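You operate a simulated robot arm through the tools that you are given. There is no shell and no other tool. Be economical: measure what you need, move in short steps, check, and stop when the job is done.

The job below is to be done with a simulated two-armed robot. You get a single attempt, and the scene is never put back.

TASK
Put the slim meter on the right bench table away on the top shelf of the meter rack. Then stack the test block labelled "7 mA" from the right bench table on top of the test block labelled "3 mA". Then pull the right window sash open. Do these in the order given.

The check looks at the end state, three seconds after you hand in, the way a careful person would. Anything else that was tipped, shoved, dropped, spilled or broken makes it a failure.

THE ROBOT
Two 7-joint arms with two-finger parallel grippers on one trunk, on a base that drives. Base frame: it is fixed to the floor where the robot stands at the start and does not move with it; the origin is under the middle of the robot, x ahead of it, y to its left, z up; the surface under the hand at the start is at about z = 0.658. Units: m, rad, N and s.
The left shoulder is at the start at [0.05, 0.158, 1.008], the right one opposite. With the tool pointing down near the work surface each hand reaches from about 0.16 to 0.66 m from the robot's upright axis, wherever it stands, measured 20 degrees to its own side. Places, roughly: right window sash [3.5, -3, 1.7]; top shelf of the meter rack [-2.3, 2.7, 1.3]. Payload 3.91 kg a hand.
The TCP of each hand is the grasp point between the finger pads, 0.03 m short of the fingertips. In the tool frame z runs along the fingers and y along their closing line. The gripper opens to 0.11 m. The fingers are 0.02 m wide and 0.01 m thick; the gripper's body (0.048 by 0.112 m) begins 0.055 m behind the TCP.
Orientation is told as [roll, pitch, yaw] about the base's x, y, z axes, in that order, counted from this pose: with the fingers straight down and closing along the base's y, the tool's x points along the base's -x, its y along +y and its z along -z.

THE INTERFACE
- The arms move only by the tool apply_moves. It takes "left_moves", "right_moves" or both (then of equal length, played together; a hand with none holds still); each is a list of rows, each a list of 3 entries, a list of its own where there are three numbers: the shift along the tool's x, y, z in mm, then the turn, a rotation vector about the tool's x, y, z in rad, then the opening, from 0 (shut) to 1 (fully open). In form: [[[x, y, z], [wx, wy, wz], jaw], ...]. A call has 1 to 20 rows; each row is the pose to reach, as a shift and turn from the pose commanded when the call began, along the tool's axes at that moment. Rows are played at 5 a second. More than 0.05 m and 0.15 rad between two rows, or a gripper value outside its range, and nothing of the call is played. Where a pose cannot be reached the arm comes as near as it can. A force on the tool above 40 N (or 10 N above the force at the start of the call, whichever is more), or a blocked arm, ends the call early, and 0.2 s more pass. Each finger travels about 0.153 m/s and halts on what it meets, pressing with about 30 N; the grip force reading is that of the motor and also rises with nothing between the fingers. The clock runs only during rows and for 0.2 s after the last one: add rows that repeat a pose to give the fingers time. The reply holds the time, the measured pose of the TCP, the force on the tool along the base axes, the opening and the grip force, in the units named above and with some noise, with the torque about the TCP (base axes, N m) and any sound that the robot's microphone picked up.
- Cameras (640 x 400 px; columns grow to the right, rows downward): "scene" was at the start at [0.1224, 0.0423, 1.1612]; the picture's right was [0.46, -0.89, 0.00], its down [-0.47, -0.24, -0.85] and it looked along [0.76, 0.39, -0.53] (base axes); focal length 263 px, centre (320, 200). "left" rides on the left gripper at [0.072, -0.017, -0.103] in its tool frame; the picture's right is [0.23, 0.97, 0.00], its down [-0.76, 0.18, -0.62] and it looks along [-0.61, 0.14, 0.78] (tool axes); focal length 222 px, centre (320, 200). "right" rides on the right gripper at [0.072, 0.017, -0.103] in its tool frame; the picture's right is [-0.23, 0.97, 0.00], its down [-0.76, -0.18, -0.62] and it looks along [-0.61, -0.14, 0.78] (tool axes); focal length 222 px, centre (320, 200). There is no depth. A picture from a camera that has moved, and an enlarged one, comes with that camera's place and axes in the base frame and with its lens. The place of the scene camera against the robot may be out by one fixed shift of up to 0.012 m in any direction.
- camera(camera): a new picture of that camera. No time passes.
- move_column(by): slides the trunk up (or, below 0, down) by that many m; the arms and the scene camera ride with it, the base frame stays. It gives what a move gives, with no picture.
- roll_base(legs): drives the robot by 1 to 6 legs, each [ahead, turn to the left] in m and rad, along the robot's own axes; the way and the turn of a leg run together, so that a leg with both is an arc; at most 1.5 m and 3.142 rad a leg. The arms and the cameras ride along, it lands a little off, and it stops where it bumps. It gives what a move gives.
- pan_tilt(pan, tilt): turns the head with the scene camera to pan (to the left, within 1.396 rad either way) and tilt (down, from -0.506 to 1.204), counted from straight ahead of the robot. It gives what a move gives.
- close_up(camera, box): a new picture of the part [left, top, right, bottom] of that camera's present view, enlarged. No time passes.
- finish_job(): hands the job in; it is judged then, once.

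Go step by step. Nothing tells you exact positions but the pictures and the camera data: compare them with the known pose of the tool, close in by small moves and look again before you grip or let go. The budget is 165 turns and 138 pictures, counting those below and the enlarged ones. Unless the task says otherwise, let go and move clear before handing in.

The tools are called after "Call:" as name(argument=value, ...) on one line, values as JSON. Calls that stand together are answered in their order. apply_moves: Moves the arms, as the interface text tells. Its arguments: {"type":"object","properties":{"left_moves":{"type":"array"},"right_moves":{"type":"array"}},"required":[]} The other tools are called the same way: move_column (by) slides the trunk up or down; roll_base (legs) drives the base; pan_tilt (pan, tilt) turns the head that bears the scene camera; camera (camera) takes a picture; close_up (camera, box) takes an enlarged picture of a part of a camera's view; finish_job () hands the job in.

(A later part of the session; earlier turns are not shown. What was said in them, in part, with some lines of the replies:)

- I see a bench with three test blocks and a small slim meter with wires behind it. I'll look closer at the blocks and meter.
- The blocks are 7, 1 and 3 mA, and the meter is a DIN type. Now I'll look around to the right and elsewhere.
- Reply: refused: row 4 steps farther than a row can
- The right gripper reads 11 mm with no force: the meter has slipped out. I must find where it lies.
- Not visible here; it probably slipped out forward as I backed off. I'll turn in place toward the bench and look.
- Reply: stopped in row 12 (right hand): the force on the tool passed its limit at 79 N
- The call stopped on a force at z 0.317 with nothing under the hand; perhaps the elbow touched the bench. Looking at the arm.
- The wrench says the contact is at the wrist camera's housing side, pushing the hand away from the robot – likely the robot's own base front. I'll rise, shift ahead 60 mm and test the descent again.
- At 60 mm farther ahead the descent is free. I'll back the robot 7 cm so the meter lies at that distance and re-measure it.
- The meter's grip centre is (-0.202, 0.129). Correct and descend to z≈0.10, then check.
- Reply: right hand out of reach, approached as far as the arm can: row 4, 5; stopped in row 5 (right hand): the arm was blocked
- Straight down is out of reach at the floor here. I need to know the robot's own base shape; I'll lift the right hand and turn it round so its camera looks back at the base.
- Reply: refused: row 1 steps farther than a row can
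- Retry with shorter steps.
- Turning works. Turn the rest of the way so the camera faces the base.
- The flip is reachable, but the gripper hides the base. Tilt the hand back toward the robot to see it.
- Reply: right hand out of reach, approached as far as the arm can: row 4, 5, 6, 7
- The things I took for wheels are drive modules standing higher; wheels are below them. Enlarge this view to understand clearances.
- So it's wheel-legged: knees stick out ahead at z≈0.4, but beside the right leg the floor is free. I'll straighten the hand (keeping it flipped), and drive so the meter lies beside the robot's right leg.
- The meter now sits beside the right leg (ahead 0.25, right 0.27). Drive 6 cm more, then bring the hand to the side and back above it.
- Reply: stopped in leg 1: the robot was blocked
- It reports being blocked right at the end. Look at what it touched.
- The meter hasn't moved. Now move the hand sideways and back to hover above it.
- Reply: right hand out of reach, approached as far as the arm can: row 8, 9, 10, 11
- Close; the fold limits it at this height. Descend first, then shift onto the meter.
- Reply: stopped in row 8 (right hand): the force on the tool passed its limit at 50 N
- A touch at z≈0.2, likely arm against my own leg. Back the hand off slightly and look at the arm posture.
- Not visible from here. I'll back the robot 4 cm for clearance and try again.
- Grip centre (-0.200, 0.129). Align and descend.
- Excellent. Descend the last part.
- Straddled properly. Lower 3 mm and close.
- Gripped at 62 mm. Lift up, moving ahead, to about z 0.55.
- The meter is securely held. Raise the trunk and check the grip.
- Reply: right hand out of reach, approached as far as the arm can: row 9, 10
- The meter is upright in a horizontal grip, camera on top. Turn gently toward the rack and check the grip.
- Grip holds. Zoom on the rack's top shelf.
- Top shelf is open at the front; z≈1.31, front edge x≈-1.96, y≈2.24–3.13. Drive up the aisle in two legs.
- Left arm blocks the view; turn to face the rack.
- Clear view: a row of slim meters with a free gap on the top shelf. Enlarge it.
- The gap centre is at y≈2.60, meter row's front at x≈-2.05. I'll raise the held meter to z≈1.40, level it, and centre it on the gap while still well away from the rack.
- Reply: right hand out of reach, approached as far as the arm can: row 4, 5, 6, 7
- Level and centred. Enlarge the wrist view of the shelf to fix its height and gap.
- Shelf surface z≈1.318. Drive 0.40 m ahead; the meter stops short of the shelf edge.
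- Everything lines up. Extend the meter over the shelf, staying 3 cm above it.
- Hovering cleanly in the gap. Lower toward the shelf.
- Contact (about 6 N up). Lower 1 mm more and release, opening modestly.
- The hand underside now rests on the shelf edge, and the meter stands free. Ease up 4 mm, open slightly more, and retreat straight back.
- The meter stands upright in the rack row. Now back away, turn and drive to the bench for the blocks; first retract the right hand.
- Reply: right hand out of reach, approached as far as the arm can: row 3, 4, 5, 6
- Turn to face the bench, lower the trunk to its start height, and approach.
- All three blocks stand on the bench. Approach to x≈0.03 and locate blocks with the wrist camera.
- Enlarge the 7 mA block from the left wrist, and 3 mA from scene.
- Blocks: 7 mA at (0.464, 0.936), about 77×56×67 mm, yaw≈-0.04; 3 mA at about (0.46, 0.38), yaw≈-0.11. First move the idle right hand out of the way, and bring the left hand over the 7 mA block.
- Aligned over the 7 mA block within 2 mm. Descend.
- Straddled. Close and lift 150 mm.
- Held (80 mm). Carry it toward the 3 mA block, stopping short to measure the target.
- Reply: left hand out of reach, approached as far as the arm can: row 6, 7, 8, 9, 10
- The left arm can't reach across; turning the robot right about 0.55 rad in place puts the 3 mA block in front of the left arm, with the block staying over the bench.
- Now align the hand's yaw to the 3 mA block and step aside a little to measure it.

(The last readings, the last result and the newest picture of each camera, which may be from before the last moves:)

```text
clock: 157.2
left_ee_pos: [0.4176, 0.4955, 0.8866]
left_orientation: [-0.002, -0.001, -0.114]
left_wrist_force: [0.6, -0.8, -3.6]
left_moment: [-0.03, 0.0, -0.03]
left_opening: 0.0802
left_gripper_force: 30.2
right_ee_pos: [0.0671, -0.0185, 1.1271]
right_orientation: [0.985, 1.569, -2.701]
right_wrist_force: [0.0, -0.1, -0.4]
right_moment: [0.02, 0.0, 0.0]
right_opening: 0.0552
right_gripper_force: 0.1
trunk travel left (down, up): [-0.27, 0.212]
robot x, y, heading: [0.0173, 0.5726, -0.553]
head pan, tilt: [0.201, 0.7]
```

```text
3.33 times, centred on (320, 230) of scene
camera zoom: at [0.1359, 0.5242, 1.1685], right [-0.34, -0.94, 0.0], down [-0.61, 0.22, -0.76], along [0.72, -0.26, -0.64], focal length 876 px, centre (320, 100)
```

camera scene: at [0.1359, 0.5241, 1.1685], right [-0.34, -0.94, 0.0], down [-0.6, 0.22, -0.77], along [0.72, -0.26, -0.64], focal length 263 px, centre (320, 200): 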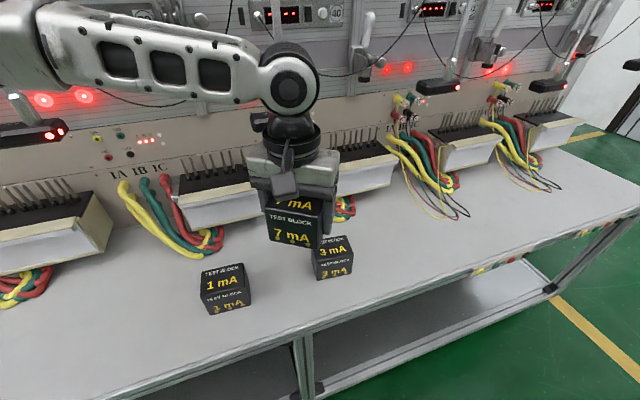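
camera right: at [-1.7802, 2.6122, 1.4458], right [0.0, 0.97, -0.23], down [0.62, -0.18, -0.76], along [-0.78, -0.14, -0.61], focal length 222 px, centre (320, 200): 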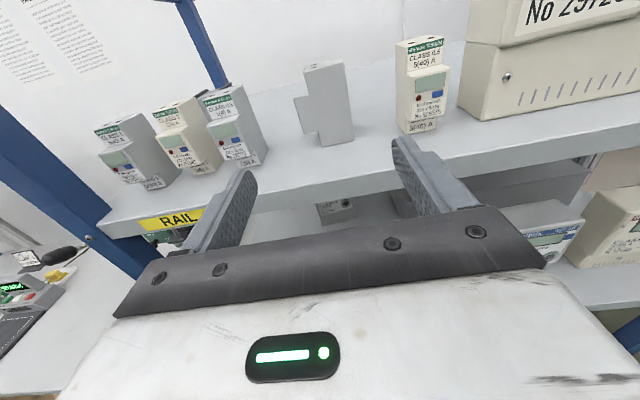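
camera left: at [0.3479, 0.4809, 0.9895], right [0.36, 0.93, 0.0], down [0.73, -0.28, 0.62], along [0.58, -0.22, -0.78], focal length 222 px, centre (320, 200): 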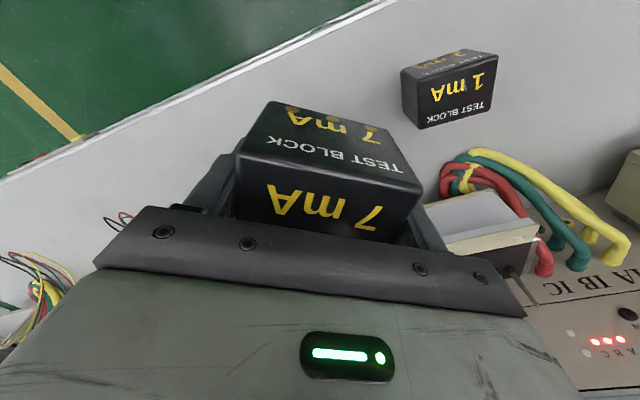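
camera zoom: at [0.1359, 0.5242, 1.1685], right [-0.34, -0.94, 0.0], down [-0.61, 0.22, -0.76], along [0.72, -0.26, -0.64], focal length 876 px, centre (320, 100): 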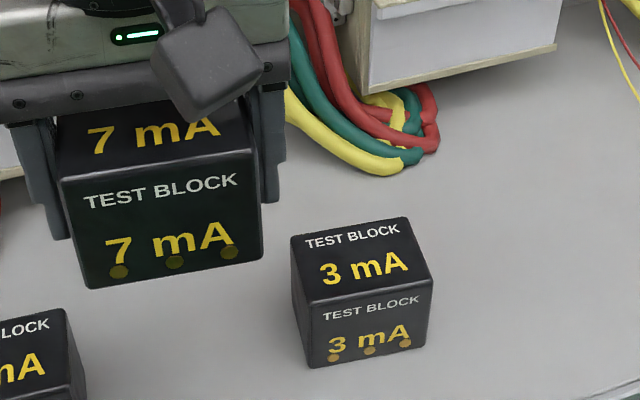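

3 mA top centre ≈ (0.4615, 0.376), yaw≈-0.14. Move above it, with the held block's bottom about 3 cm above, and look.

Call:
apply_moves(left_moves=[[[-15, -35, 0], [0, 0, 0.01], 0], [[-30, -70, 0], [0, 0, 0.02], 0], [[-45, -100, 0], [0, 0, 0.026], 0], [[-58, -114, 15], [0, 0, 0.026], 0], [[-58, -114, 50], [0, 0, 0.026], 0], [[-58, -114, 86], [0, 0, 0.026], 0], [[-58, -114, 86], [0, 0, 0.026], 0]])

Call:
close_up(camera="scene", box=[290, 150, 450, 270])

Call:
camera(camera="left")

```text
clock: 158.8
left_ee_pos: [0.4613, 0.4632, 0.8381]
left_orientation: [-0.003, 0.0, -0.142]
left_wrist_force: [-0.2, -0.3, -2.9]
left_moment: [0.0, -0.03, 0.01]
left_opening: 0.0801
left_gripper_force: 30.1
left hand out of reach, approached as far as the arm can: row 2, 3, 4, 5, 6, 7
right_ee_pos: [0.0671, -0.0196, 1.1263]
right_orientation: [0.962, 1.57, -2.724]
right_wrist_force: [0.0, -0.2, -0.6]
right_moment: [-0.02, 0.03, 0.03]
right_opening: 0.0547
right_gripper_force: 0.1
trunk travel left (down, up): [-0.27, 0.212]
robot x, y, heading: [0.0182, 0.5696, -0.553]
head pan, tilt: [0.201, 0.7]
```

```text
3.33 times, centred on (370, 210) of scene
camera zoom: at [0.1359, 0.5242, 1.1685], right [-0.34, -0.94, 0.0], down [-0.61, 0.22, -0.76], along [0.72, -0.26, -0.64], focal length 876 px, centre (153, 167)
```

zoom: 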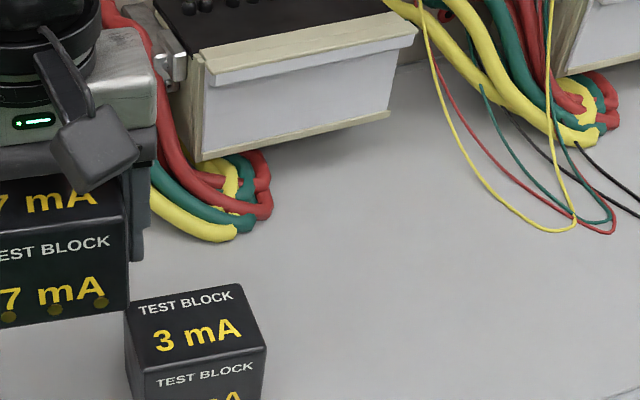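

```text
41 pictures are left
camera left: at [0.3886, 0.457, 0.9402], right [-0.09, 1.0, 0.0], down [0.78, 0.07, 0.62], along [0.62, 0.05, -0.78], focal length 222 px, centre (320, 200)
```

left: 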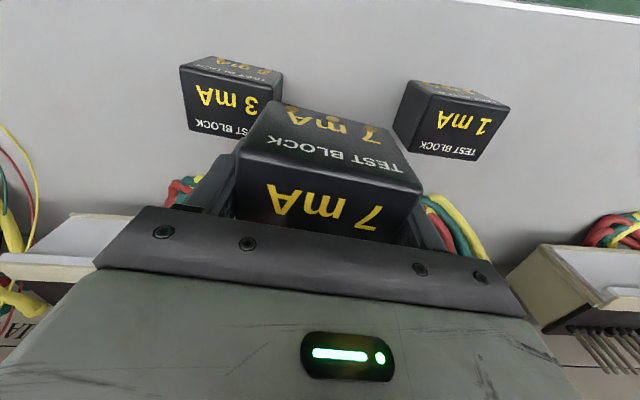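

Still a few cm beyond the left arm's inner limit; turn 0.35 rad further right, block staying above everything.

Call:
roll_base(legs=[[0, -0.35]])

```text
clock: 160.3
left_ee_pos: [0.3976, 0.318, 0.8381]
left_orientation: [-0.003, 0.0, -0.488]
left_wrist_force: [0.0, -0.1, -3.9]
left_moment: [-0.03, 0.0, 0.0]
left_opening: 0.0802
left_gripper_force: 29.8
right_ee_pos: [-0.1386, -0.0002, 1.1266]
right_orientation: [1.098, 1.569, -2.941]
right_wrist_force: [0.9, -1.2, 0.3]
right_moment: [0.0, 0.02, -0.02]
right_opening: 0.055
right_gripper_force: 0.1
trunk travel left (down, up): [-0.27, 0.212]
robot x, y, heading: [0.0173, 0.575, -0.905]
head pan, tilt: [0.201, 0.7]
```

Call:
apply_moves(left_moves=[[[-8, 25, 0], [0, 0, -0.1], 0], [[-16, 50, 0], [0, 0, -0.2], 0], [[-24, 70, 0], [0, 0, -0.3], 0], [[-30, 82, 0], [0, 0, -0.348], 0], [[-30, 82, 20], [0, 0, -0.348], 0], [[-30, 82, 38], [0, 0, -0.348], 0], [[-30, 82, 38], [0, 0, -0.348], 0]])

Call:
pan_tilt(pan=0.35, tilt=0.75)

Call:
camera(camera="scene")

Call:
camera(camera="left")

```text
clock: 161.9
left_ee_pos: [0.4645, 0.3776, 0.7999]
left_orientation: [-0.004, 0.001, -0.145]
left_wrist_force: [0.4, 0.4, -3.2]
left_moment: [0.0, 0.0, 0.03]
left_opening: 0.08
left_gripper_force: 30.1
right_ee_pos: [-0.1396, 0.0006, 1.1264]
right_orientation: [1.078, 1.569, -2.96]
right_wrist_force: [-0.3, -0.2, -0.2]
right_moment: [-0.02, -0.01, 0.02]
right_opening: 0.055
right_gripper_force: 0.2
trunk travel left (down, up): [-0.27, 0.212]
robot x, y, heading: [0.0177, 0.5722, -0.9]
head pan, tilt: [0.201, 0.7]
```

```text
clock: 162.6
left_ee_pos: [0.4636, 0.3774, 0.8007]
left_orientation: [-0.003, 0.0, -0.143]
left_wrist_force: [1.0, 0.0, -4.0]
left_moment: [-0.02, 0.0, 0.0]
left_opening: 0.08
left_gripper_force: 29.8
right_ee_pos: [-0.14, -0.0001, 1.1274]
right_orientation: [1.105, 1.57, -2.93]
right_wrist_force: [0.4, -0.3, 0.5]
right_moment: [0.02, -0.02, -0.03]
right_opening: 0.055
right_gripper_force: 0.1
trunk travel left (down, up): [-0.27, 0.212]
robot x, y, heading: [0.0205, 0.5754, -0.898]
head pan, tilt: [0.351, 0.75]
```

```text
40 pictures are left
camera scene: at [0.1175, 0.4995, 1.1643], right [-0.52, -0.85, 0.0], down [-0.58, 0.36, -0.73], along [0.62, -0.38, -0.68], focal length 263 px, centre (320, 200)
```

scene: 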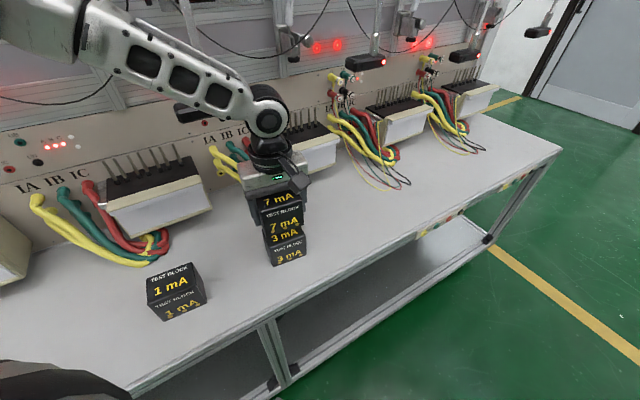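

```text
39 pictures are left
camera left: at [0.3899, 0.3705, 0.902], right [-0.09, 1.0, 0.0], down [0.78, 0.07, 0.62], along [0.62, 0.05, -0.78], focal length 222 px, centre (320, 200)
```

left: 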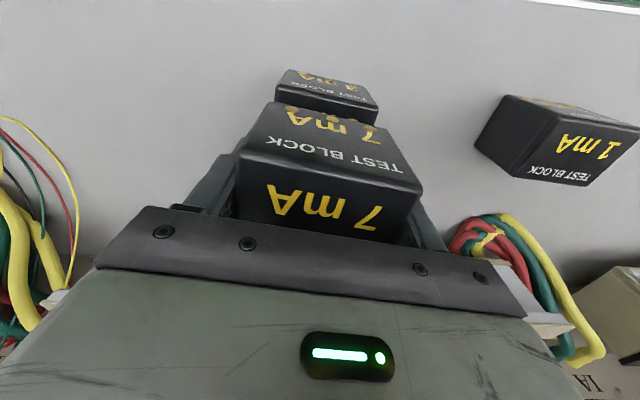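

Nearly aligned; enlarge both views to verify lateral and depth alignment.

Call:
close_up(camera="left", box=[232, 60, 424, 180])

Call:
close_up(camera="scene", box=[232, 180, 328, 270])

```text
3.33 times, centred on (328, 120) of left
camera zoom: at [0.3899, 0.3705, 0.902], right [-0.09, 1.0, 0.0], down [0.78, 0.07, 0.62], along [0.62, 0.05, -0.78], focal length 740 px, centre (293, 467)
```

zoom: 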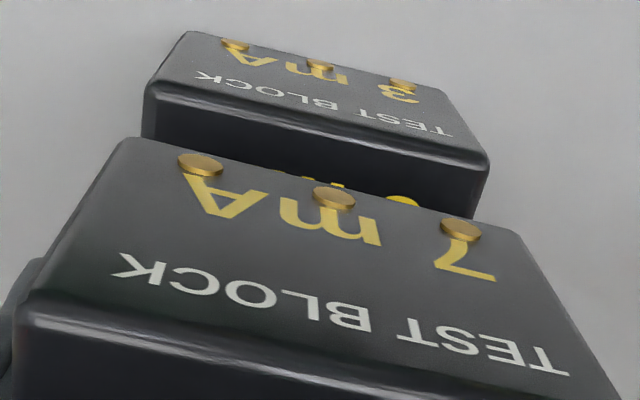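

```text
4.44 times, centred on (280, 225) of scene
camera zoom: at [0.1175, 0.4995, 1.1643], right [-0.52, -0.85, 0.0], down [-0.58, 0.36, -0.73], along [0.62, -0.38, -0.68], focal length 1167 px, centre (498, 89)
```

zoom: 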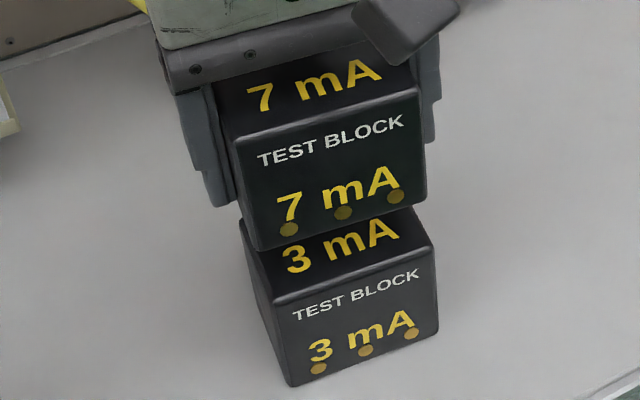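

Within ~3.5 mm in depth and 0.04 rad. Correct those and lower until touching.

Call:
apply_moves(left_moves=[[[3, 0, 0], [0, 0, -0.03], 0], [[3, 0, 12], [0, 0, -0.03], 0], [[3, 0, 22], [0, 0, -0.03], 0], [[3, 0, 28], [0, 0, -0.03], 0], [[3, 0, 31], [0, 0, -0.03], 0], [[3, 0, 31], [0, 0, -0.03], 0]])

Call:
close_up(camera="scene", box=[232, 180, 328, 270])

```text
clock: 164.0
left_ee_pos: [0.459, 0.3777, 0.7708]
left_orientation: [-0.003, -0.005, -0.114]
left_wrist_force: [3.0, 5.3, 20.3]
left_moment: [1.2, 0.15, -0.17]
left_opening: 0.08
left_gripper_force: 29.9
right_ee_pos: [-0.1393, 0.0004, 1.1276]
right_orientation: [2.301, 1.57, -1.734]
right_wrist_force: [-0.1, 1.1, 0.2]
right_moment: [0.0, -0.01, 0.01]
right_opening: 0.0551
right_gripper_force: 0.2
trunk travel left (down, up): [-0.27, 0.212]
robot x, y, heading: [0.0175, 0.5754, -0.9]
head pan, tilt: [0.351, 0.75]
```

```text
4.44 times, centred on (280, 225) of scene
camera zoom: at [0.1164, 0.5005, 1.1648], right [-0.52, -0.85, 0.0], down [-0.58, 0.36, -0.73], along [0.62, -0.38, -0.68], focal length 1167 px, centre (498, 89)
```

zoom: 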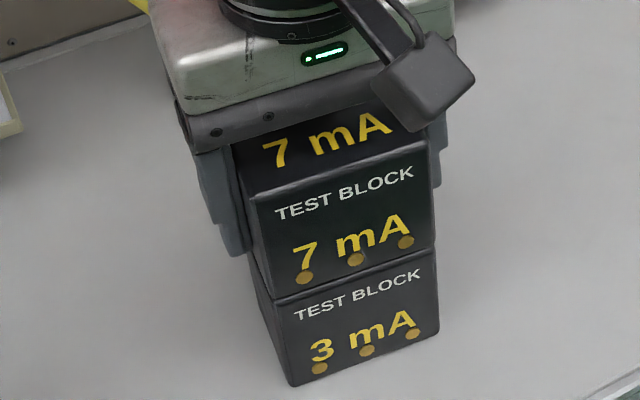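

The stack is in contact and well aligned. Ease 1 mm up, open slowly, then lift away.

Call:
apply_moves(left_moves=[[[0, 0, -1], [0, 0, 0], 0], [[0, 0, -1], [0, 0, 0], 0.74], [[0, 0, -1], [0, 0, 0], 0.8], [[0, 0, -1], [0, 0, 0], 0.9], [[0, 0, -1], [0, 0, 0], 1], [[0, 0, -1], [0, 0, 0], 1]])

Call:
camera(camera="left")

```text
clock: 165.4
left_ee_pos: [0.4591, 0.3781, 0.7698]
left_orientation: [-0.004, -0.003, -0.114]
left_wrist_force: [0.7, 0.5, -0.3]
left_moment: [-0.01, -0.01, 0.0]
left_opening: 0.1099
left_gripper_force: 0.2
right_ee_pos: [-0.1389, -0.0002, 1.1266]
right_orientation: [1.209, 1.569, -2.827]
right_wrist_force: [0.3, 0.5, 0.0]
right_moment: [-0.03, 0.01, -0.03]
right_opening: 0.0549
right_gripper_force: 0.1
trunk travel left (down, up): [-0.27, 0.212]
robot x, y, heading: [0.0197, 0.5762, -0.902]
head pan, tilt: [0.351, 0.75]
```

```text
35 pictures are left
camera left: at [0.3863, 0.3684, 0.8725], right [-0.12, 0.99, 0.0], down [0.78, 0.09, 0.62], along [0.62, 0.07, -0.78], focal length 222 px, centre (320, 200)
```

left: 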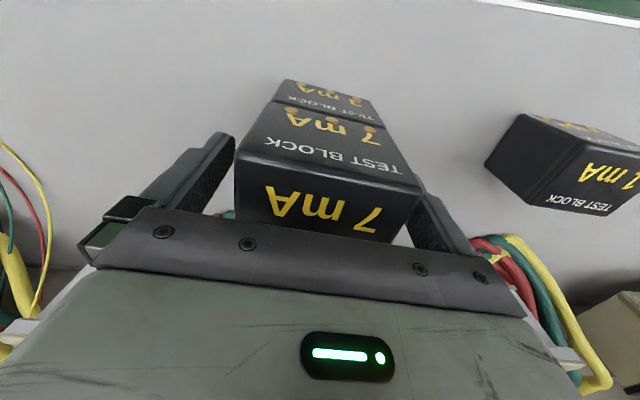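

Stacked flush. Lift the left hand straight up and check.

Call:
apply_moves(left_moves=[[[0, 0, -20], [0, 0, 0], 1], [[0, 0, -55], [0, 0, 0], 1], [[0, 0, -95], [0, 0, 0], 1], [[0, 0, -135], [0, 0, 0], 1], [[20, 0, -165], [0, 0, 0], 1], [[60, 0, -180], [0, 0, 0], 1], [[100, 0, -190], [0, 0, 0], 1]])

Call:
close_up(camera="scene", box=[200, 160, 360, 260])

```text
clock: 167.0
left_ee_pos: [0.3605, 0.3895, 0.9594]
left_orientation: [-0.003, 0.0, -0.113]
left_wrist_force: [0.0, 0.6, 0.4]
left_moment: [0.03, 0.01, 0.01]
left_opening: 0.1101
left_gripper_force: 0.1
right_ee_pos: [-0.1391, -0.0007, 1.1258]
right_orientation: [1.255, 1.569, -2.78]
right_wrist_force: [-0.4, 0.3, -0.1]
right_moment: [0.01, -0.02, -0.03]
right_opening: 0.0548
right_gripper_force: 0.1
trunk travel left (down, up): [-0.27, 0.212]
robot x, y, heading: [0.0195, 0.5743, -0.899]
head pan, tilt: [0.351, 0.75]
```

```text
4.00 times, centred on (280, 210) of scene
camera zoom: at [0.1172, 0.4997, 1.1643], right [-0.52, -0.85, 0.0], down [-0.58, 0.36, -0.73], along [0.62, -0.38, -0.68], focal length 1051 px, centre (480, 160)
```

zoom: 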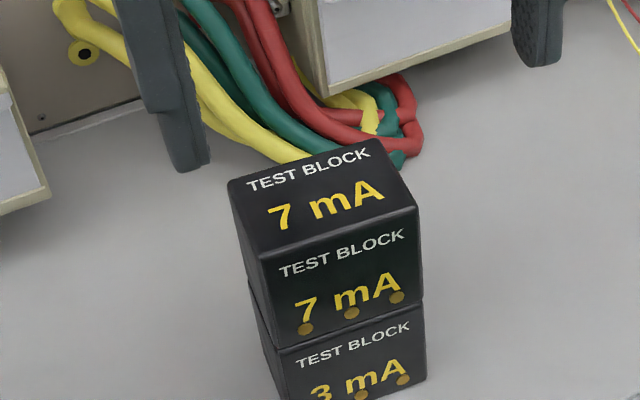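

Stack is neat. Now back off, go round the bench's right end toward the window.

Call:
roll_base(legs=[[-0.45, 0], [0, -0.67], [1.3, 0], [1.2, 0]])

Call:
pan_tilt(pan=0.8, tilt=0.05)

Call:
camera(camera="scene")

```text
clock: 183.3
left_ee_pos: [-0.0539, -1.924, 0.9586]
left_orientation: [-0.003, 0.0, -0.768]
left_wrist_force: [0.3, 1.0, -0.2]
left_moment: [-0.02, -0.02, 0.04]
left_opening: 0.11
left_gripper_force: 0.1
right_ee_pos: [-0.687, -1.9289, 1.1272]
right_orientation: [1.174, 1.571, 2.765]
right_wrist_force: [0.0, 0.0, 0.0]
right_moment: [-0.02, 0.0, 0.02]
right_opening: 0.0549
right_gripper_force: 0.1
trunk travel left (down, up): [-0.27, 0.212]
robot x, y, heading: [-0.2082, -1.5697, -1.553]
head pan, tilt: [0.351, 0.75]
```

```text
clock: 184.3
left_ee_pos: [-0.0526, -1.9243, 0.9588]
left_orientation: [-0.003, -0.002, -0.768]
left_wrist_force: [0.0, 0.2, 0.2]
left_moment: [0.0, 0.03, 0.03]
left_opening: 0.11
left_gripper_force: 0.0
right_ee_pos: [-0.6879, -1.929, 1.127]
right_orientation: [1.238, 1.57, 2.831]
right_wrist_force: [0.1, 0.2, -0.4]
right_moment: [0.03, 0.03, 0.02]
right_opening: 0.0548
right_gripper_force: 0.1
trunk travel left (down, up): [-0.27, 0.212]
robot x, y, heading: [-0.2103, -1.5689, -1.561]
head pan, tilt: [0.799, 0.051]
```

```text
33 pictures are left
camera scene: at [-0.143, -1.6715, 1.2277], right [-0.69, -0.73, 0.0], down [-0.04, 0.04, -1.0], along [0.73, -0.69, -0.05], focal length 263 px, centre (320, 200)
```

scene: 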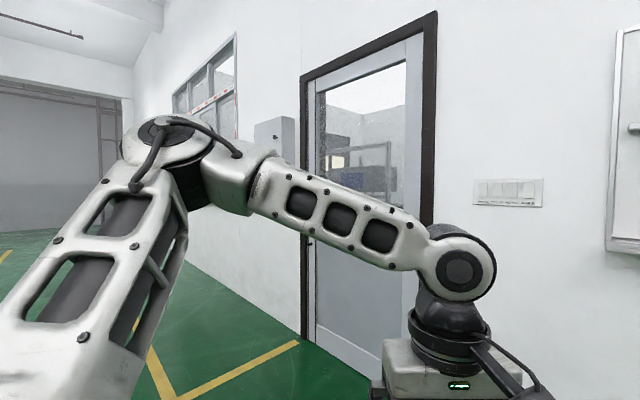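

The window is along this right-hand wall, beyond the door. Turn toward it and drive part of the way.

Call:
roll_base(legs=[[0, 1.35], [1.2, 0]])

Call:
pan_tilt(pan=-0.35, tilt=-0.05)

Call:
camera(camera="scene")

```text
clock: 193.7
left_ee_pos: [1.3335, -1.7034, 0.9589]
left_orientation: [-0.002, -0.002, 0.607]
left_wrist_force: [-0.1, 0.7, 0.2]
left_moment: [-0.01, 0.0, 0.02]
left_opening: 0.1101
left_gripper_force: 0.1
right_ee_pos: [1.2129, -2.3252, 1.1269]
right_orientation: [1.199, 1.571, -2.121]
right_wrist_force: [0.3, -0.3, 0.1]
right_moment: [-0.04, 0.04, -0.01]
right_opening: 0.0552
right_gripper_force: 0.1
trunk travel left (down, up): [-0.27, 0.212]
robot x, y, heading: [0.9532, -1.7932, -0.178]
head pan, tilt: [0.799, 0.051]
```

```text
clock: 195.1
left_ee_pos: [1.3333, -1.703, 0.9594]
left_orientation: [-0.004, 0.0, 0.608]
left_wrist_force: [-0.4, 0.2, 0.5]
left_moment: [-0.01, 0.01, 0.03]
left_opening: 0.11
left_gripper_force: 0.0
right_ee_pos: [1.2131, -2.3248, 1.1264]
right_orientation: [1.235, 1.568, -2.081]
right_wrist_force: [-0.9, -0.3, -0.1]
right_moment: [-0.02, -0.03, 0.0]
right_opening: 0.0552
right_gripper_force: 0.0
trunk travel left (down, up): [-0.27, 0.212]
robot x, y, heading: [0.9545, -1.7893, -0.183]
head pan, tilt: [-0.351, -0.051]
```

```text
32 pictures are left
camera scene: at [1.0727, -1.8411, 1.2369], right [-0.51, -0.86, 0.0], down [0.04, -0.03, -1.0], along [0.86, -0.51, 0.05], focal length 263 px, centre (320, 200)
```

scene: 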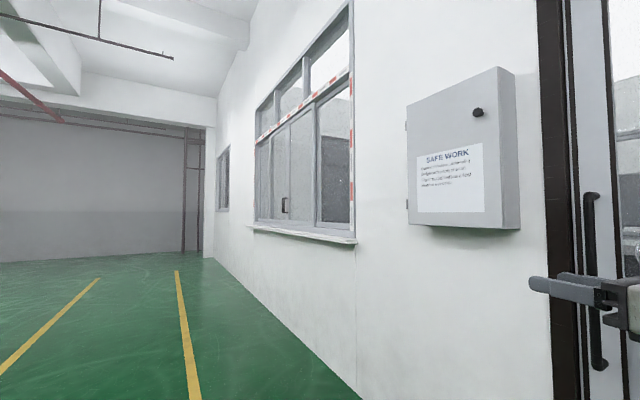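

Call:
close_up(camera="scene", box=[220, 60, 400, 260])

```text
2.00 times, centred on (310, 160) of scene
camera zoom: at [1.0727, -1.8411, 1.2369], right [-0.51, -0.86, 0.0], down [0.04, -0.03, -1.0], along [0.86, -0.51, 0.05], focal length 525 px, centre (340, 280)
```

zoom: 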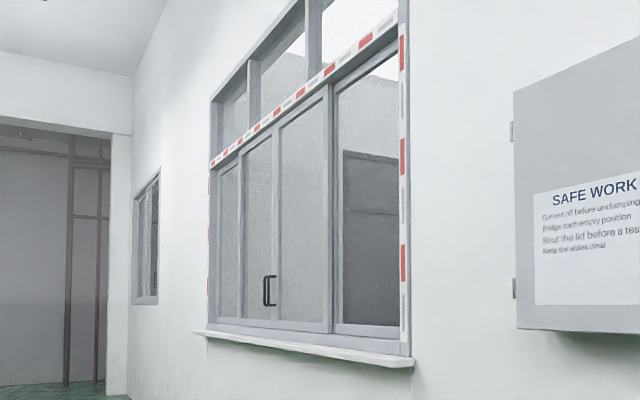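

A sliding window with a small handle. Drive in front of it and face it.

Call:
roll_base(legs=[[1.0, 0.03], [1.0, 0], [0, -1.42]])

Call:
pan_tilt(pan=0.1, tilt=-0.1)

Call:
camera(camera="scene")

```text
clock: 208.6
left_ee_pos: [3.0697, -2.4399, 0.9595]
left_orientation: [-0.003, -0.002, -0.8]
left_wrist_force: [0.1, -0.2, 0.3]
left_moment: [0.01, 0.0, 0.0]
left_opening: 0.1098
left_gripper_force: 0.1
right_ee_pos: [2.4372, -2.4267, 1.1273]
right_orientation: [1.325, 1.567, 2.887]
right_wrist_force: [-0.7, 0.5, 0.3]
right_moment: [0.02, 0.0, -0.01]
right_opening: 0.0549
right_gripper_force: 0.1
trunk travel left (down, up): [-0.27, 0.212]
robot x, y, heading: [2.921, -2.0827, -1.584]
head pan, tilt: [-0.351, -0.051]
```

```text
clock: 209.5
left_ee_pos: [3.0702, -2.4417, 0.9591]
left_orientation: [-0.004, 0.0, -0.801]
left_wrist_force: [0.1, 0.4, 0.7]
left_moment: [0.0, 0.02, -0.02]
left_opening: 0.11
left_gripper_force: 0.0
right_ee_pos: [2.436, -2.4257, 1.1262]
right_orientation: [1.358, 1.569, 2.916]
right_wrist_force: [0.7, 0.0, 0.2]
right_moment: [0.02, -0.01, -0.04]
right_opening: 0.055
right_gripper_force: 0.1
trunk travel left (down, up): [-0.27, 0.212]
robot x, y, heading: [2.9246, -2.083, -1.586]
head pan, tilt: [0.099, -0.099]
```

```text
30 pictures are left
camera scene: at [2.9313, -2.2078, 1.2412], right [-1.0, -0.08, 0.0], down [0.01, -0.1, -1.0], along [0.08, -0.99, 0.1], focal length 263 px, centre (320, 200)
```

scene: 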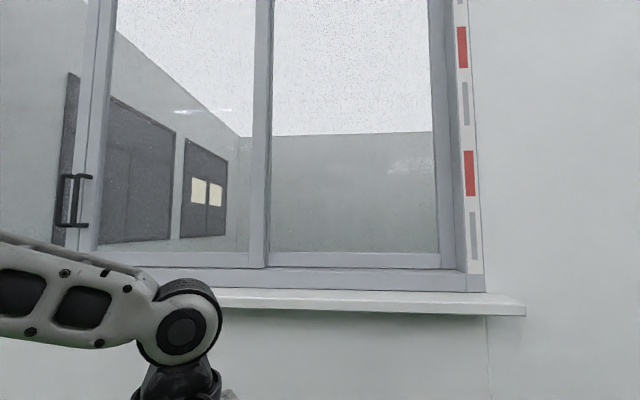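

Call:
pan_tilt(pan=0.75, tilt=-0.15)

Call:
camera(camera="scene")

```text
clock: 210.5
left_ee_pos: [3.0711, -2.4408, 0.9583]
left_orientation: [-0.005, -0.002, -0.798]
left_wrist_force: [0.9, 0.9, -0.6]
left_moment: [-0.01, -0.01, 0.01]
left_opening: 0.1098
left_gripper_force: 0.0
right_ee_pos: [2.4373, -2.425, 1.1265]
right_orientation: [1.315, 1.568, 2.876]
right_wrist_force: [0.4, 0.8, -0.4]
right_moment: [0.02, 0.0, 0.0]
right_opening: 0.0548
right_gripper_force: 0.0
trunk travel left (down, up): [-0.27, 0.212]
robot x, y, heading: [2.9207, -2.0813, -1.583]
head pan, tilt: [0.75, -0.15]
```

```text
29 pictures are left
camera scene: at [2.9812, -2.1843, 1.2456], right [-0.74, -0.67, 0.0], down [0.1, -0.11, -0.99], along [0.66, -0.73, 0.15], focal length 263 px, centre (320, 200)
```

scene: 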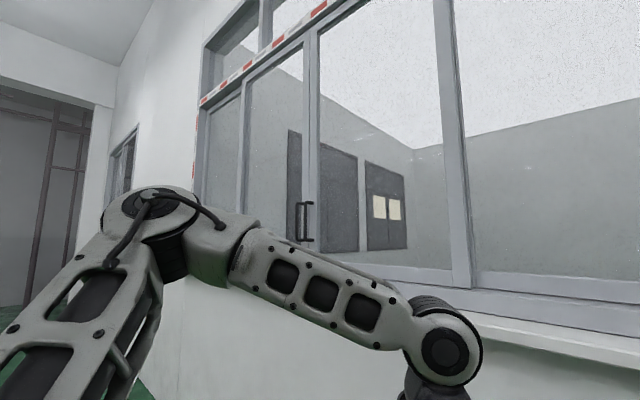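

The right sash is the third panel, its handle on the left stile near (3.88, -3.08, 1.33); it slides toward -x. My right hand is already horizontal for the vertical bar. Reposition in front of the handle.

Call:
roll_base(legs=[[0, 1.58], [0.93, 0], [0, -1.57]])

Call:
pan_tilt(pan=0.0, tilt=-0.05)

Call:
camera(camera="scene")

```text
clock: 223.2
left_ee_pos: [4.0264, -2.4053, 0.9588]
left_orientation: [-0.004, -0.003, -0.752]
left_wrist_force: [1.2, 0.0, -0.6]
left_moment: [-0.04, -0.02, -0.02]
left_opening: 0.1099
left_gripper_force: 0.1
right_ee_pos: [3.394, -2.4189, 1.1263]
right_orientation: [1.433, 1.569, 3.04]
right_wrist_force: [0.5, 0.1, 0.1]
right_moment: [-0.01, 0.02, 0.02]
right_opening: 0.0551
right_gripper_force: 0.1
trunk travel left (down, up): [-0.27, 0.212]
robot x, y, heading: [3.8598, -2.0541, -1.541]
head pan, tilt: [0.75, -0.15]
```

```text
clock: 224.3
left_ee_pos: [4.0273, -2.4057, 0.9585]
left_orientation: [-0.003, -0.001, -0.753]
left_wrist_force: [0.1, 1.0, 0.3]
left_moment: [-0.01, 0.02, -0.01]
left_opening: 0.1098
left_gripper_force: 0.1
right_ee_pos: [3.3931, -2.42, 1.1275]
right_orientation: [1.454, 1.568, 3.063]
right_wrist_force: [0.0, -0.4, -0.3]
right_moment: [0.02, -0.01, 0.03]
right_opening: 0.0552
right_gripper_force: 0.0
trunk travel left (down, up): [-0.27, 0.212]
robot x, y, heading: [3.8635, -2.0534, -1.535]
head pan, tilt: [0.0, -0.051]
```

```text
28 pictures are left
camera scene: at [3.8687, -2.1816, 1.2369], right [-1.0, -0.03, 0.0], down [0.0, -0.05, -1.0], along [0.03, -1.0, 0.05], focal length 263 px, centre (320, 200)
```

scene: 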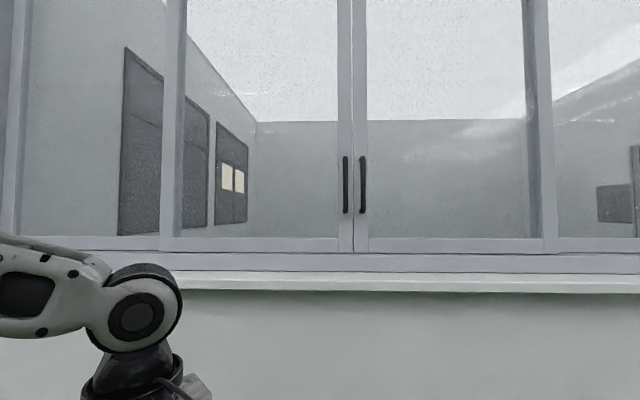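

Both centre sashes have handles; the right one's bar is at about (3.765, -2.99), z 1.24–1.41. Raise the trunk so the hand is at handle height, and bring the right hand in line with it.

Call:
move_column(by=0.18)

Call:
apply_moves(right_moves=[[[0, -40, 0], [-0.01, 0, 0], 0.5], [[0, -80, 0], [-0.02, 0, 0], 0.5], [[0, -120, 0], [-0.03, 0, 0], 0.5], [[0, -160, 10], [-0.036, 0, 0], 0.5], [[0, -200, 20], [-0.036, 0, 0], 0.5], [[0, -240, 40], [-0.036, 0, 0], 0.5], [[0, -280, 60], [-0.036, 0, 0], 0.5], [[0, -320, 80], [-0.036, 0, 0], 0.5], [[0, -350, 100], [-0.036, 0, 0], 0.5], [[0, -350, 100], [-0.036, 0, 0], 0.5]])

Call:
camera(camera="right")

```text
clock: 226.3
left_ee_pos: [4.0274, -2.406, 1.1388]
left_orientation: [-0.003, -0.003, -0.753]
left_wrist_force: [-0.2, 0.2, 0.1]
left_moment: [0.03, 0.02, 0.0]
left_opening: 0.1098
left_gripper_force: 0.1
right_ee_pos: [3.3933, -2.4197, 1.3062]
right_orientation: [1.326, 1.571, 2.935]
right_wrist_force: [0.4, 0.1, 0.5]
right_moment: [0.01, -0.01, 0.02]
right_opening: 0.0552
right_gripper_force: 0.1
trunk travel left (down, up): [-0.45, 0.032]
robot x, y, heading: [3.8618, -2.0542, -1.538]
head pan, tilt: [0.0, -0.051]
```

```text
clock: 228.5
left_ee_pos: [4.0267, -2.4058, 1.1399]
left_orientation: [-0.007, -0.001, -0.752]
left_wrist_force: [-1.1, 0.4, -0.6]
left_moment: [-0.02, 0.03, -0.01]
left_opening: 0.1102
left_gripper_force: 0.0
right_ee_pos: [3.7464, -2.5079, 1.3067]
right_orientation: [1.986, 1.568, -2.726]
right_wrist_force: [0.4, 0.2, -1.2]
right_moment: [0.01, -0.01, -0.03]
right_opening: 0.0549
right_gripper_force: 0.1
right hand out of reach, approached as far as the arm can: row 3, 4, 5, 6, 7
trunk travel left (down, up): [-0.45, 0.032]
robot x, y, heading: [3.8599, -2.0525, -1.536]
head pan, tilt: [0.0, -0.051]
```

```text
27 pictures are left
camera right: at [3.7297, -2.4044, 1.3791], right [-0.97, 0.0, -0.23], down [0.18, 0.62, -0.76], along [0.14, -0.78, -0.61], focal length 222 px, centre (320, 200)
```

right: 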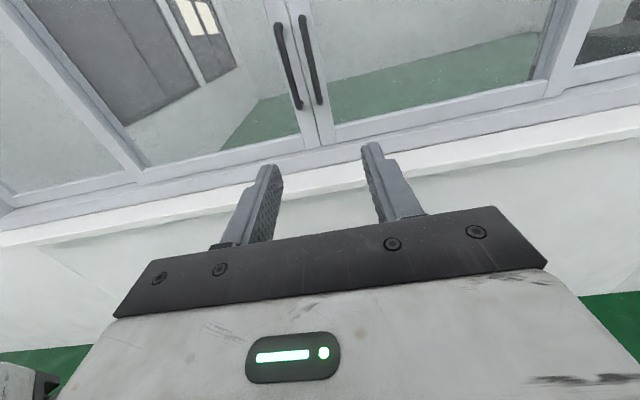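

Right handle bar at x≈3.764. Drive 0.33 m closer and measure again.

Call:
roll_base(legs=[[0.33, 0]])

Call:
camera(camera="right")

Call:
camera(camera="scene")

```text
clock: 230.7
left_ee_pos: [4.0365, -2.7376, 1.1403]
left_orientation: [-0.003, 0.0, -0.755]
left_wrist_force: [0.3, 0.0, -0.4]
left_moment: [0.01, -0.01, 0.02]
left_opening: 0.11
left_gripper_force: 0.0
right_ee_pos: [3.754, -2.8391, 1.3065]
right_orientation: [1.026, 1.567, 2.596]
right_wrist_force: [0.3, 0.2, 1.1]
right_moment: [0.0, 0.02, 0.0]
right_opening: 0.0551
right_gripper_force: 0.0
trunk travel left (down, up): [-0.45, 0.032]
robot x, y, heading: [3.8733, -2.3865, -1.543]
head pan, tilt: [0.0, -0.051]
```

```text
26 pictures are left
camera right: at [3.7386, -2.7362, 1.3786], right [-0.97, 0.0, -0.23], down [0.18, 0.62, -0.76], along [0.14, -0.78, -0.61], focal length 222 px, centre (320, 200)
```

right: 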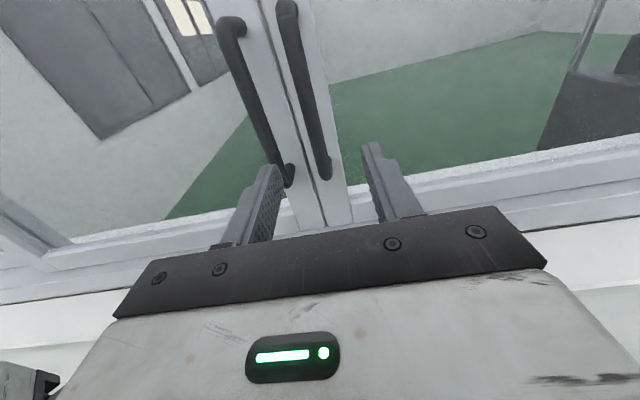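

```text
25 pictures are left
camera scene: at [3.8782, -2.5134, 1.4168], right [-1.0, -0.03, 0.0], down [0.0, -0.05, -1.0], along [0.03, -1.0, 0.05], focal length 263 px, centre (320, 200)
```

scene: 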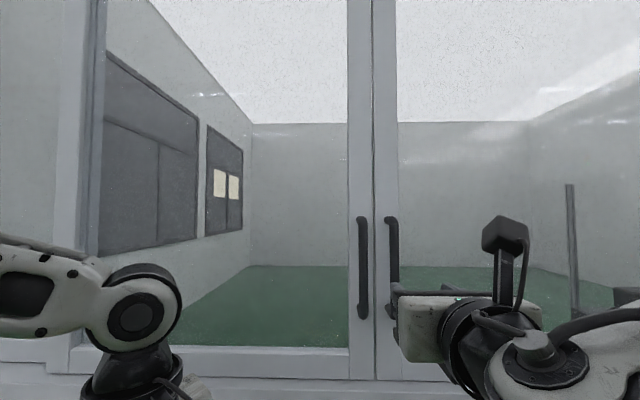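

Bar at x≈3.767, y≈-3.00. Align, narrow the jaws, and advance most of the way.

Call:
apply_moves(right_moves=[[[0, -13, 0], [0, 0, 0], 0.42], [[0, -13, 35], [0, 0, 0], 0.42], [[0, -13, 70], [0, 0, 0], 0.42], [[0, -13, 95], [0, 0, 0], 0.42], [[0, -13, 95], [0, 0, 0], 0.42]])

Call:
camera(camera="right")

```text
clock: 231.9
left_ee_pos: [4.0357, -2.7367, 1.1378]
left_orientation: [-0.006, -0.002, -0.756]
left_wrist_force: [0.5, -0.5, 0.4]
left_moment: [-0.02, 0.01, -0.02]
left_opening: 0.1098
left_gripper_force: 0.1
right_ee_pos: [3.7662, -2.9354, 1.3066]
right_orientation: [1.964, 1.568, -2.75]
right_wrist_force: [-0.2, 0.1, -0.1]
right_moment: [-0.01, 0.0, -0.01]
right_opening: 0.0459
right_gripper_force: 0.0
trunk travel left (down, up): [-0.45, 0.032]
robot x, y, heading: [3.8725, -2.3868, -1.541]
head pan, tilt: [0.0, -0.051]
```

```text
24 pictures are left
camera right: at [3.7505, -2.8319, 1.3785], right [-0.97, 0.0, -0.23], down [0.18, 0.62, -0.76], along [0.14, -0.78, -0.61], focal length 222 px, centre (320, 200)
```

right: 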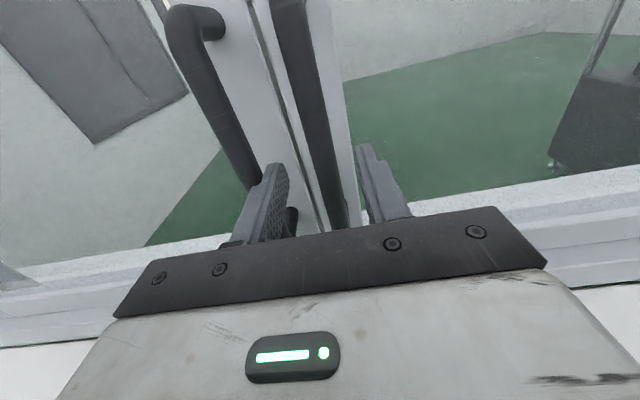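

The right bar lies between the fingers and the left bar outside. Advance the last 48 mm.

Call:
apply_moves(right_moves=[[[0, 0, 20], [0, 0, 0], 0.42], [[0, 0, 36], [0, 0, 0], 0.42], [[0, 0, 48], [0, 0, 0], 0.42], [[0, 0, 48], [0, 0, 0], 0.42]])

Call:
camera(camera="right")

```text
clock: 232.9
left_ee_pos: [4.0355, -2.7334, 1.1394]
left_orientation: [-0.007, -0.004, -0.755]
left_wrist_force: [0.1, 0.7, -0.1]
left_moment: [0.03, -0.01, -0.02]
left_opening: 0.1102
left_gripper_force: 0.0
right_ee_pos: [3.7683, -2.9776, 1.3049]
right_orientation: [0.829, 1.569, 2.401]
right_wrist_force: [-1.6, 26.5, -8.9]
right_moment: [0.24, -0.24, -0.69]
right_opening: 0.0467
right_gripper_force: 0.6
trunk travel left (down, up): [-0.45, 0.032]
robot x, y, heading: [3.8701, -2.3854, -1.547]
head pan, tilt: [0.0, -0.051]
```

```text
23 pictures are left
camera right: at [3.7516, -2.8745, 1.3778], right [-0.97, 0.0, -0.23], down [0.18, 0.62, -0.76], along [0.14, -0.78, -0.61], focal length 222 px, centre (320, 200)
```

right: 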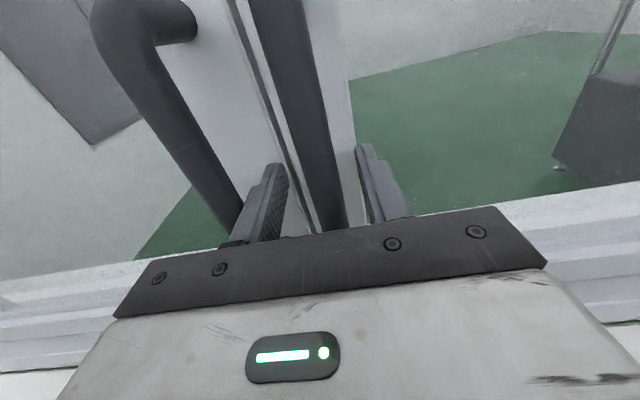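

Fingertips touch the sash, so the bar is right at the grasp point. Back 5 mm and close on the bar.

Call:
apply_moves(right_moves=[[[0, 0, -5], [0, 0, 0], 0.42], [[0, 0, -5], [0, 0, 0], 0.3], [[0, 0, -5], [0, 0, 0], 0.15], [[0, 0, -5], [0, 0, 0], 0.0], [[0, 0, -5], [0, 0, 0], 0.0]])

Call:
camera(camera="right")

```text
clock: 234.1
left_ee_pos: [4.0327, -2.7372, 1.1408]
left_orientation: [-0.004, -0.003, -0.755]
left_wrist_force: [0.2, -0.5, 0.4]
left_moment: [0.0, 0.01, 0.0]
left_opening: 0.1102
left_gripper_force: 0.1
right_ee_pos: [3.7631, -2.9776, 1.3082]
right_orientation: [-2.571, 1.565, -1.008]
right_wrist_force: [-15.8, -2.5, 12.1]
right_moment: [0.59, 0.3, 0.07]
right_opening: 0.0157
right_gripper_force: 44.6
trunk travel left (down, up): [-0.45, 0.032]
robot x, y, heading: [3.8703, -2.3841, -1.544]
head pan, tilt: [0.0, -0.051]
```

```text
22 pictures are left
camera right: at [3.7473, -2.8737, 1.3794], right [-0.97, 0.01, -0.23], down [0.19, 0.62, -0.76], along [0.14, -0.79, -0.6], focal length 222 px, centre (320, 200)
```

right: 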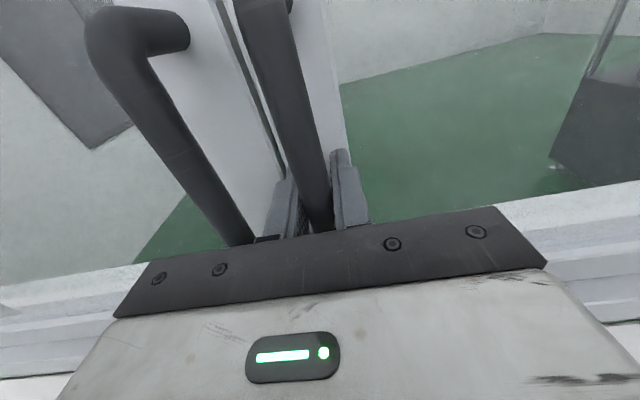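

Gripped the bar (16 mm). Pull the sash toward -x gently.

Call:
apply_moves(right_moves=[[[0, 5, 0], [0, 0, 0], 0], [[0, 12, 0], [0, 0, 0], 0], [[0, 20, 0], [0, 0, 0], 0], [[0, 30, 0], [0, 0, 0], 0], [[0, 40, 0], [0, 0, 0], 0], [[0, 50, 0], [0, 0, 0], 0], [[0, 60, 0], [0, 0, 0], 0]])

```text
clock: 235.7
left_ee_pos: [4.0374, -2.7379, 1.1389]
left_orientation: [-0.006, 0.0, -0.755]
left_wrist_force: [0.1, -0.9, 0.0]
left_moment: [0.0, 0.01, -0.01]
left_opening: 0.1099
left_gripper_force: 0.1
right_ee_pos: [3.7072, -2.977, 1.3064]
right_orientation: [3.024, 1.568, -1.691]
right_wrist_force: [4.1, -12.3, 19.4]
right_moment: [0.78, 0.02, 0.01]
right_opening: 0.0155
right_gripper_force: 45.0
trunk travel left (down, up): [-0.45, 0.032]
robot x, y, heading: [3.8713, -2.3867, -1.549]
head pan, tilt: [0.0, -0.051]
```

It slides easily. Continue pulling 300 mm.

Call:
apply_moves(right_moves=[[[0, 15, 0], [0, 0, 0], 0], [[0, 30, 0], [0, 0, 0], 0], [[0, 45, 0], [0, 0, 0], 0], [[0, 60, 0], [0, 0, 0], 0], [[0, 75, 0], [0, 0, 0], 0], [[0, 90, 0], [0, 0, 0], 0], [[0, 105, 0], [0, 0, 0], 0], [[0, 120, 0], [0, 0, 0], 0], [[0, 135, 0], [0, 0, 0], 0], [[0, 150, 0], [0, 0, 0], 0], [[0, 165, 0], [0, 0, 0], 0], [[0, 180, 0], [0, 0, 0], 0], [[0, 195, 0], [0, 0, 0], 0], [[0, 210, 0], [0, 0, 0], 0], [[0, 225, 0], [0, 0, 0], 0], [[0, 240, 0], [0, 0, 0], 0], [[0, 255, 0], [0, 0, 0], 0], [[0, 270, 0], [0, 0, 0], 0], [[0, 285, 0], [0, 0, 0], 0], [[0, 300, 0], [0, 0, 0], 0]])

Call:
camera(camera="scene")

```text
clock: 239.9
left_ee_pos: [4.0354, -2.736, 1.1394]
left_orientation: [-0.004, 0.0, -0.756]
left_wrist_force: [-0.3, -1.3, 0.5]
left_moment: [0.0, 0.01, -0.02]
left_opening: 0.1099
left_gripper_force: 0.0
right_ee_pos: [3.4073, -2.9765, 1.3077]
right_orientation: [2.58, 1.57, -2.138]
right_wrist_force: [1.9, 4.9, 2.8]
right_moment: [0.77, -0.01, 0.02]
right_opening: 0.0157
right_gripper_force: 45.3
trunk travel left (down, up): [-0.45, 0.032]
robot x, y, heading: [3.874, -2.3856, -1.54]
head pan, tilt: [0.0, -0.051]
```

```text
21 pictures are left
camera scene: at [3.8782, -2.5117, 1.4171], right [-1.0, -0.03, 0.0], down [0.0, -0.05, -1.0], along [0.03, -1.0, 0.05], focal length 263 px, centre (320, 200)
```

scene: 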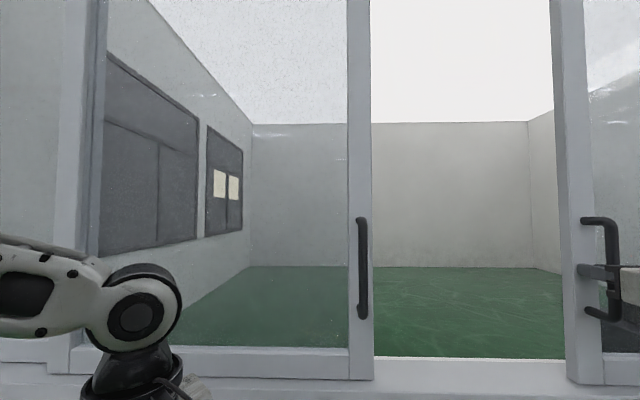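

Open by about 0.36 m. Pull further, as far as it will go within reach.

Call:
apply_moves(right_moves=[[[0, 12, 0], [0, 0, 0], 0], [[0, 24, 0], [0, 0, 0], 0], [[0, 36, 0], [0, 0, 0], 0], [[0, 48, 0], [0, 0, 0], 0], [[0, 60, 0], [0, 0, 0], 0], [[0, 72, 0], [0, 0, 0], 0], [[0, 84, 0], [0, 0, 0], 0], [[0, 96, 0], [0, 0, 0], 0], [[0, 108, 0], [0, 0, 0], 0], [[0, 120, 0], [0, 0, 0], 0], [[0, 132, 0], [0, 0, 0], 0], [[0, 144, 0], [0, 0, 0], 0], [[0, 156, 0], [0, 0, 0], 0], [[0, 168, 0], [0, 0, 0], 0]])

Call:
pan_tilt(pan=-0.6, tilt=-0.05)

Call:
camera(camera="scene")

```text
clock: 242.9
left_ee_pos: [4.0358, -2.7366, 1.1403]
left_orientation: [-0.005, -0.003, -0.756]
left_wrist_force: [0.3, 0.1, -0.6]
left_moment: [-0.01, 0.01, 0.03]
left_opening: 0.1101
left_gripper_force: 0.0
right_ee_pos: [3.2374, -2.9747, 1.3071]
right_orientation: [2.266, 1.567, -2.45]
right_wrist_force: [3.7, 9.9, -5.8]
right_moment: [0.93, -0.11, -0.18]
right_opening: 0.016
right_gripper_force: 44.9
trunk travel left (down, up): [-0.45, 0.032]
robot x, y, heading: [3.8757, -2.3844, -1.539]
head pan, tilt: [0.0, -0.051]
```

```text
clock: 243.9
left_ee_pos: [4.0352, -2.7369, 1.138]
left_orientation: [-0.005, -0.001, -0.754]
left_wrist_force: [-0.5, 0.9, -0.4]
left_moment: [0.02, 0.0, 0.0]
left_opening: 0.1099
left_gripper_force: 0.0
right_ee_pos: [3.2392, -2.9756, 1.3061]
right_orientation: [3.077, 1.57, -1.638]
right_wrist_force: [-2.2, 7.1, -1.3]
right_moment: [0.35, 0.06, 0.02]
right_opening: 0.0157
right_gripper_force: 44.4
trunk travel left (down, up): [-0.45, 0.032]
robot x, y, heading: [3.8725, -2.3854, -1.536]
head pan, tilt: [-0.6, -0.051]
```

```text
20 pictures are left
camera scene: at [3.8272, -2.4976, 1.417], right [-0.84, 0.54, 0.0], down [-0.03, -0.04, -1.0], along [-0.54, -0.84, 0.05], focal length 263 px, centre (320, 200)
```

scene: 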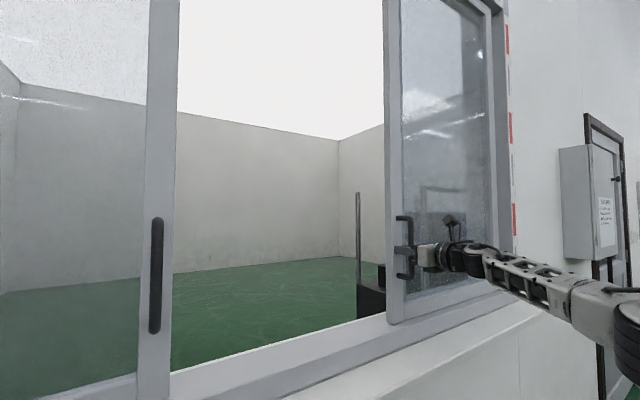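

Nearly fully open. Pull a little more until it meets its stop.

Call:
apply_moves(right_moves=[[[0, 10, 0], [0, 0, 0], 0], [[0, 20, 0], [0, 0, 0], 0], [[0, 30, 0], [0, 0, 0], 0], [[0, 40, 0], [0, 0, 0], 0], [[0, 50, 0], [0, 0, 0], 0], [[0, 60, 0], [0, 0, 0], 0]])

```text
clock: 244.6
left_ee_pos: [4.0378, -2.7335, 1.1401]
left_orientation: [-0.008, -0.001, -0.756]
left_wrist_force: [-0.7, 0.6, -0.5]
left_moment: [0.02, -0.04, -0.01]
left_opening: 0.1101
left_gripper_force: 0.1
right_ee_pos: [3.2229, -2.9751, 1.3063]
right_orientation: [0.476, 1.565, 2.07]
right_wrist_force: [14.4, 15.8, -0.3]
right_moment: [0.35, -0.12, -1.49]
right_opening: 0.016
right_gripper_force: 45.2
trunk travel left (down, up): [-0.45, 0.032]
robot x, y, heading: [3.8748, -2.3847, -1.542]
head pan, tilt: [-0.6, -0.051]
stopped in row 3 (right hand): the force on the tool passed its limit at 48 N (the readings are from after the stop); the commanded pose is now the measured one
```

It reached its stop; the sash is fully open. Release and retreat straight back.

Call:
apply_moves(right_moves=[[[0, -2, 0], [0, 0, 0], 0], [[0, -2, 0], [0, 0, 0], 0.3], [[0, -2, 0], [0, 0, 0], 0.45], [[0, -2, 0], [0, 0, 0], 0.5], [[0, -2, -25], [0, 0, 0], 0.5], [[0, -2, -60], [0, 0, 0], 0.5], [[0, -2, -100], [0, 0, 0], 0.5], [[0, -2, -140], [0, 0, 0], 0.5]])

Call:
roll_base(legs=[[-0.4, 0]])

Call:
pan_tilt(pan=-0.4, tilt=-0.05)

Call:
camera(camera="scene")

```text
clock: 245.3
left_ee_pos: [4.0395, -2.7319, 1.1397]
left_orientation: [-0.009, -0.002, -0.755]
left_wrist_force: [-0.4, 0.2, -0.4]
left_moment: [-0.03, 0.02, -0.03]
left_opening: 0.11
left_gripper_force: 0.2
right_ee_pos: [3.2329, -2.9736, 1.3073]
right_orientation: [0.483, 1.561, 2.1]
right_wrist_force: [22.2, 25.6, -1.9]
right_moment: [-0.01, -0.04, -0.04]
right_opening: 0.0381
right_gripper_force: 0.1
trunk travel left (down, up): [-0.45, 0.032]
robot x, y, heading: [3.8703, -2.3839, -1.542]
head pan, tilt: [-0.6, -0.051]
stopped in row 3 (right hand): the force on the tool passed its limit at 49 N (the readings are from after the stop); the commanded pose is now the measured one
```

```text
clock: 247.8
left_ee_pos: [4.0245, -2.3397, 1.1387]
left_orientation: [-0.005, -0.002, -0.761]
left_wrist_force: [-0.3, -0.2, -0.6]
left_moment: [-0.07, 0.02, -0.03]
left_opening: 0.11
left_gripper_force: 0.0
right_ee_pos: [3.2134, -2.5763, 1.303]
right_orientation: [0.095, 1.561, 1.694]
right_wrist_force: [0.1, 0.7, -0.1]
right_moment: [0.07, -0.02, 0.0]
right_opening: 0.0495
right_gripper_force: 0.1
trunk travel left (down, up): [-0.45, 0.032]
robot x, y, heading: [3.8612, -1.984, -1.543]
head pan, tilt: [-0.6, -0.051]
```

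```text
clock: 248.5
left_ee_pos: [4.0245, -2.3394, 1.1384]
left_orientation: [-0.002, -0.003, -0.762]
left_wrist_force: [0.2, 0.3, 0.6]
left_moment: [-0.04, 0.01, 0.03]
left_opening: 0.1101
left_gripper_force: 0.0
right_ee_pos: [3.2125, -2.5776, 1.3017]
right_orientation: [0.086, 1.562, 1.682]
right_wrist_force: [0.2, 0.9, 0.0]
right_moment: [0.01, 0.01, -0.02]
right_opening: 0.0494
right_gripper_force: 0.1
trunk travel left (down, up): [-0.45, 0.032]
robot x, y, heading: [3.862, -1.983, -1.547]
head pan, tilt: [-0.4, -0.051]
```

```text
19 pictures are left
camera scene: at [3.833, -2.108, 1.4169], right [-0.93, 0.37, 0.0], down [-0.02, -0.05, -1.0], along [-0.37, -0.93, 0.05], focal length 263 px, centre (320, 200)
```

scene: 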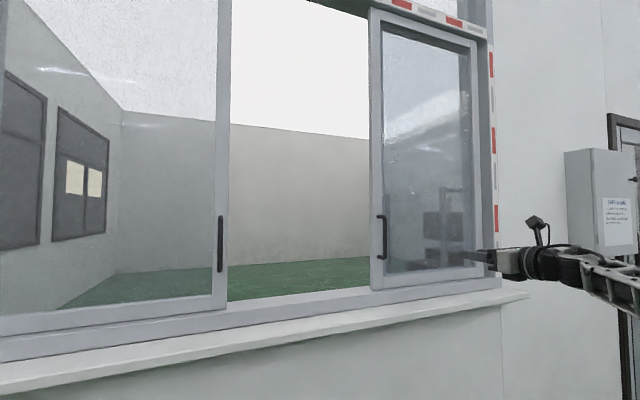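

The right sash stands fully open and the hand is clear; the meter is on the top shelf and the 7 mA block is on the 3 mA block. Handing in.

Call:
finish_job()

```text
The job is handed in.
```

All three steps are done in the order given and the job is handed in, but I dropped the slim meter once along the way.

- **Slim meter:** It slipped out of the right gripper while I was driving away from the bench and fell about 1 m to the floor. I picked it up and saw no damage in the pictures, but I did not test it. It now stands upright in a gap in the row of slim meters on the top shelf, facing sideways rather than outward.
- **Test blocks:** The 7 mA block sits flush on top of the 3 mA block. The last close-up, after I let go, showed it square and steady.
- **Window:** The right sash is pulled open to its stop, roughly 0.55 m, and both hands are clear of it.

I saw nothing else tipped or moved.
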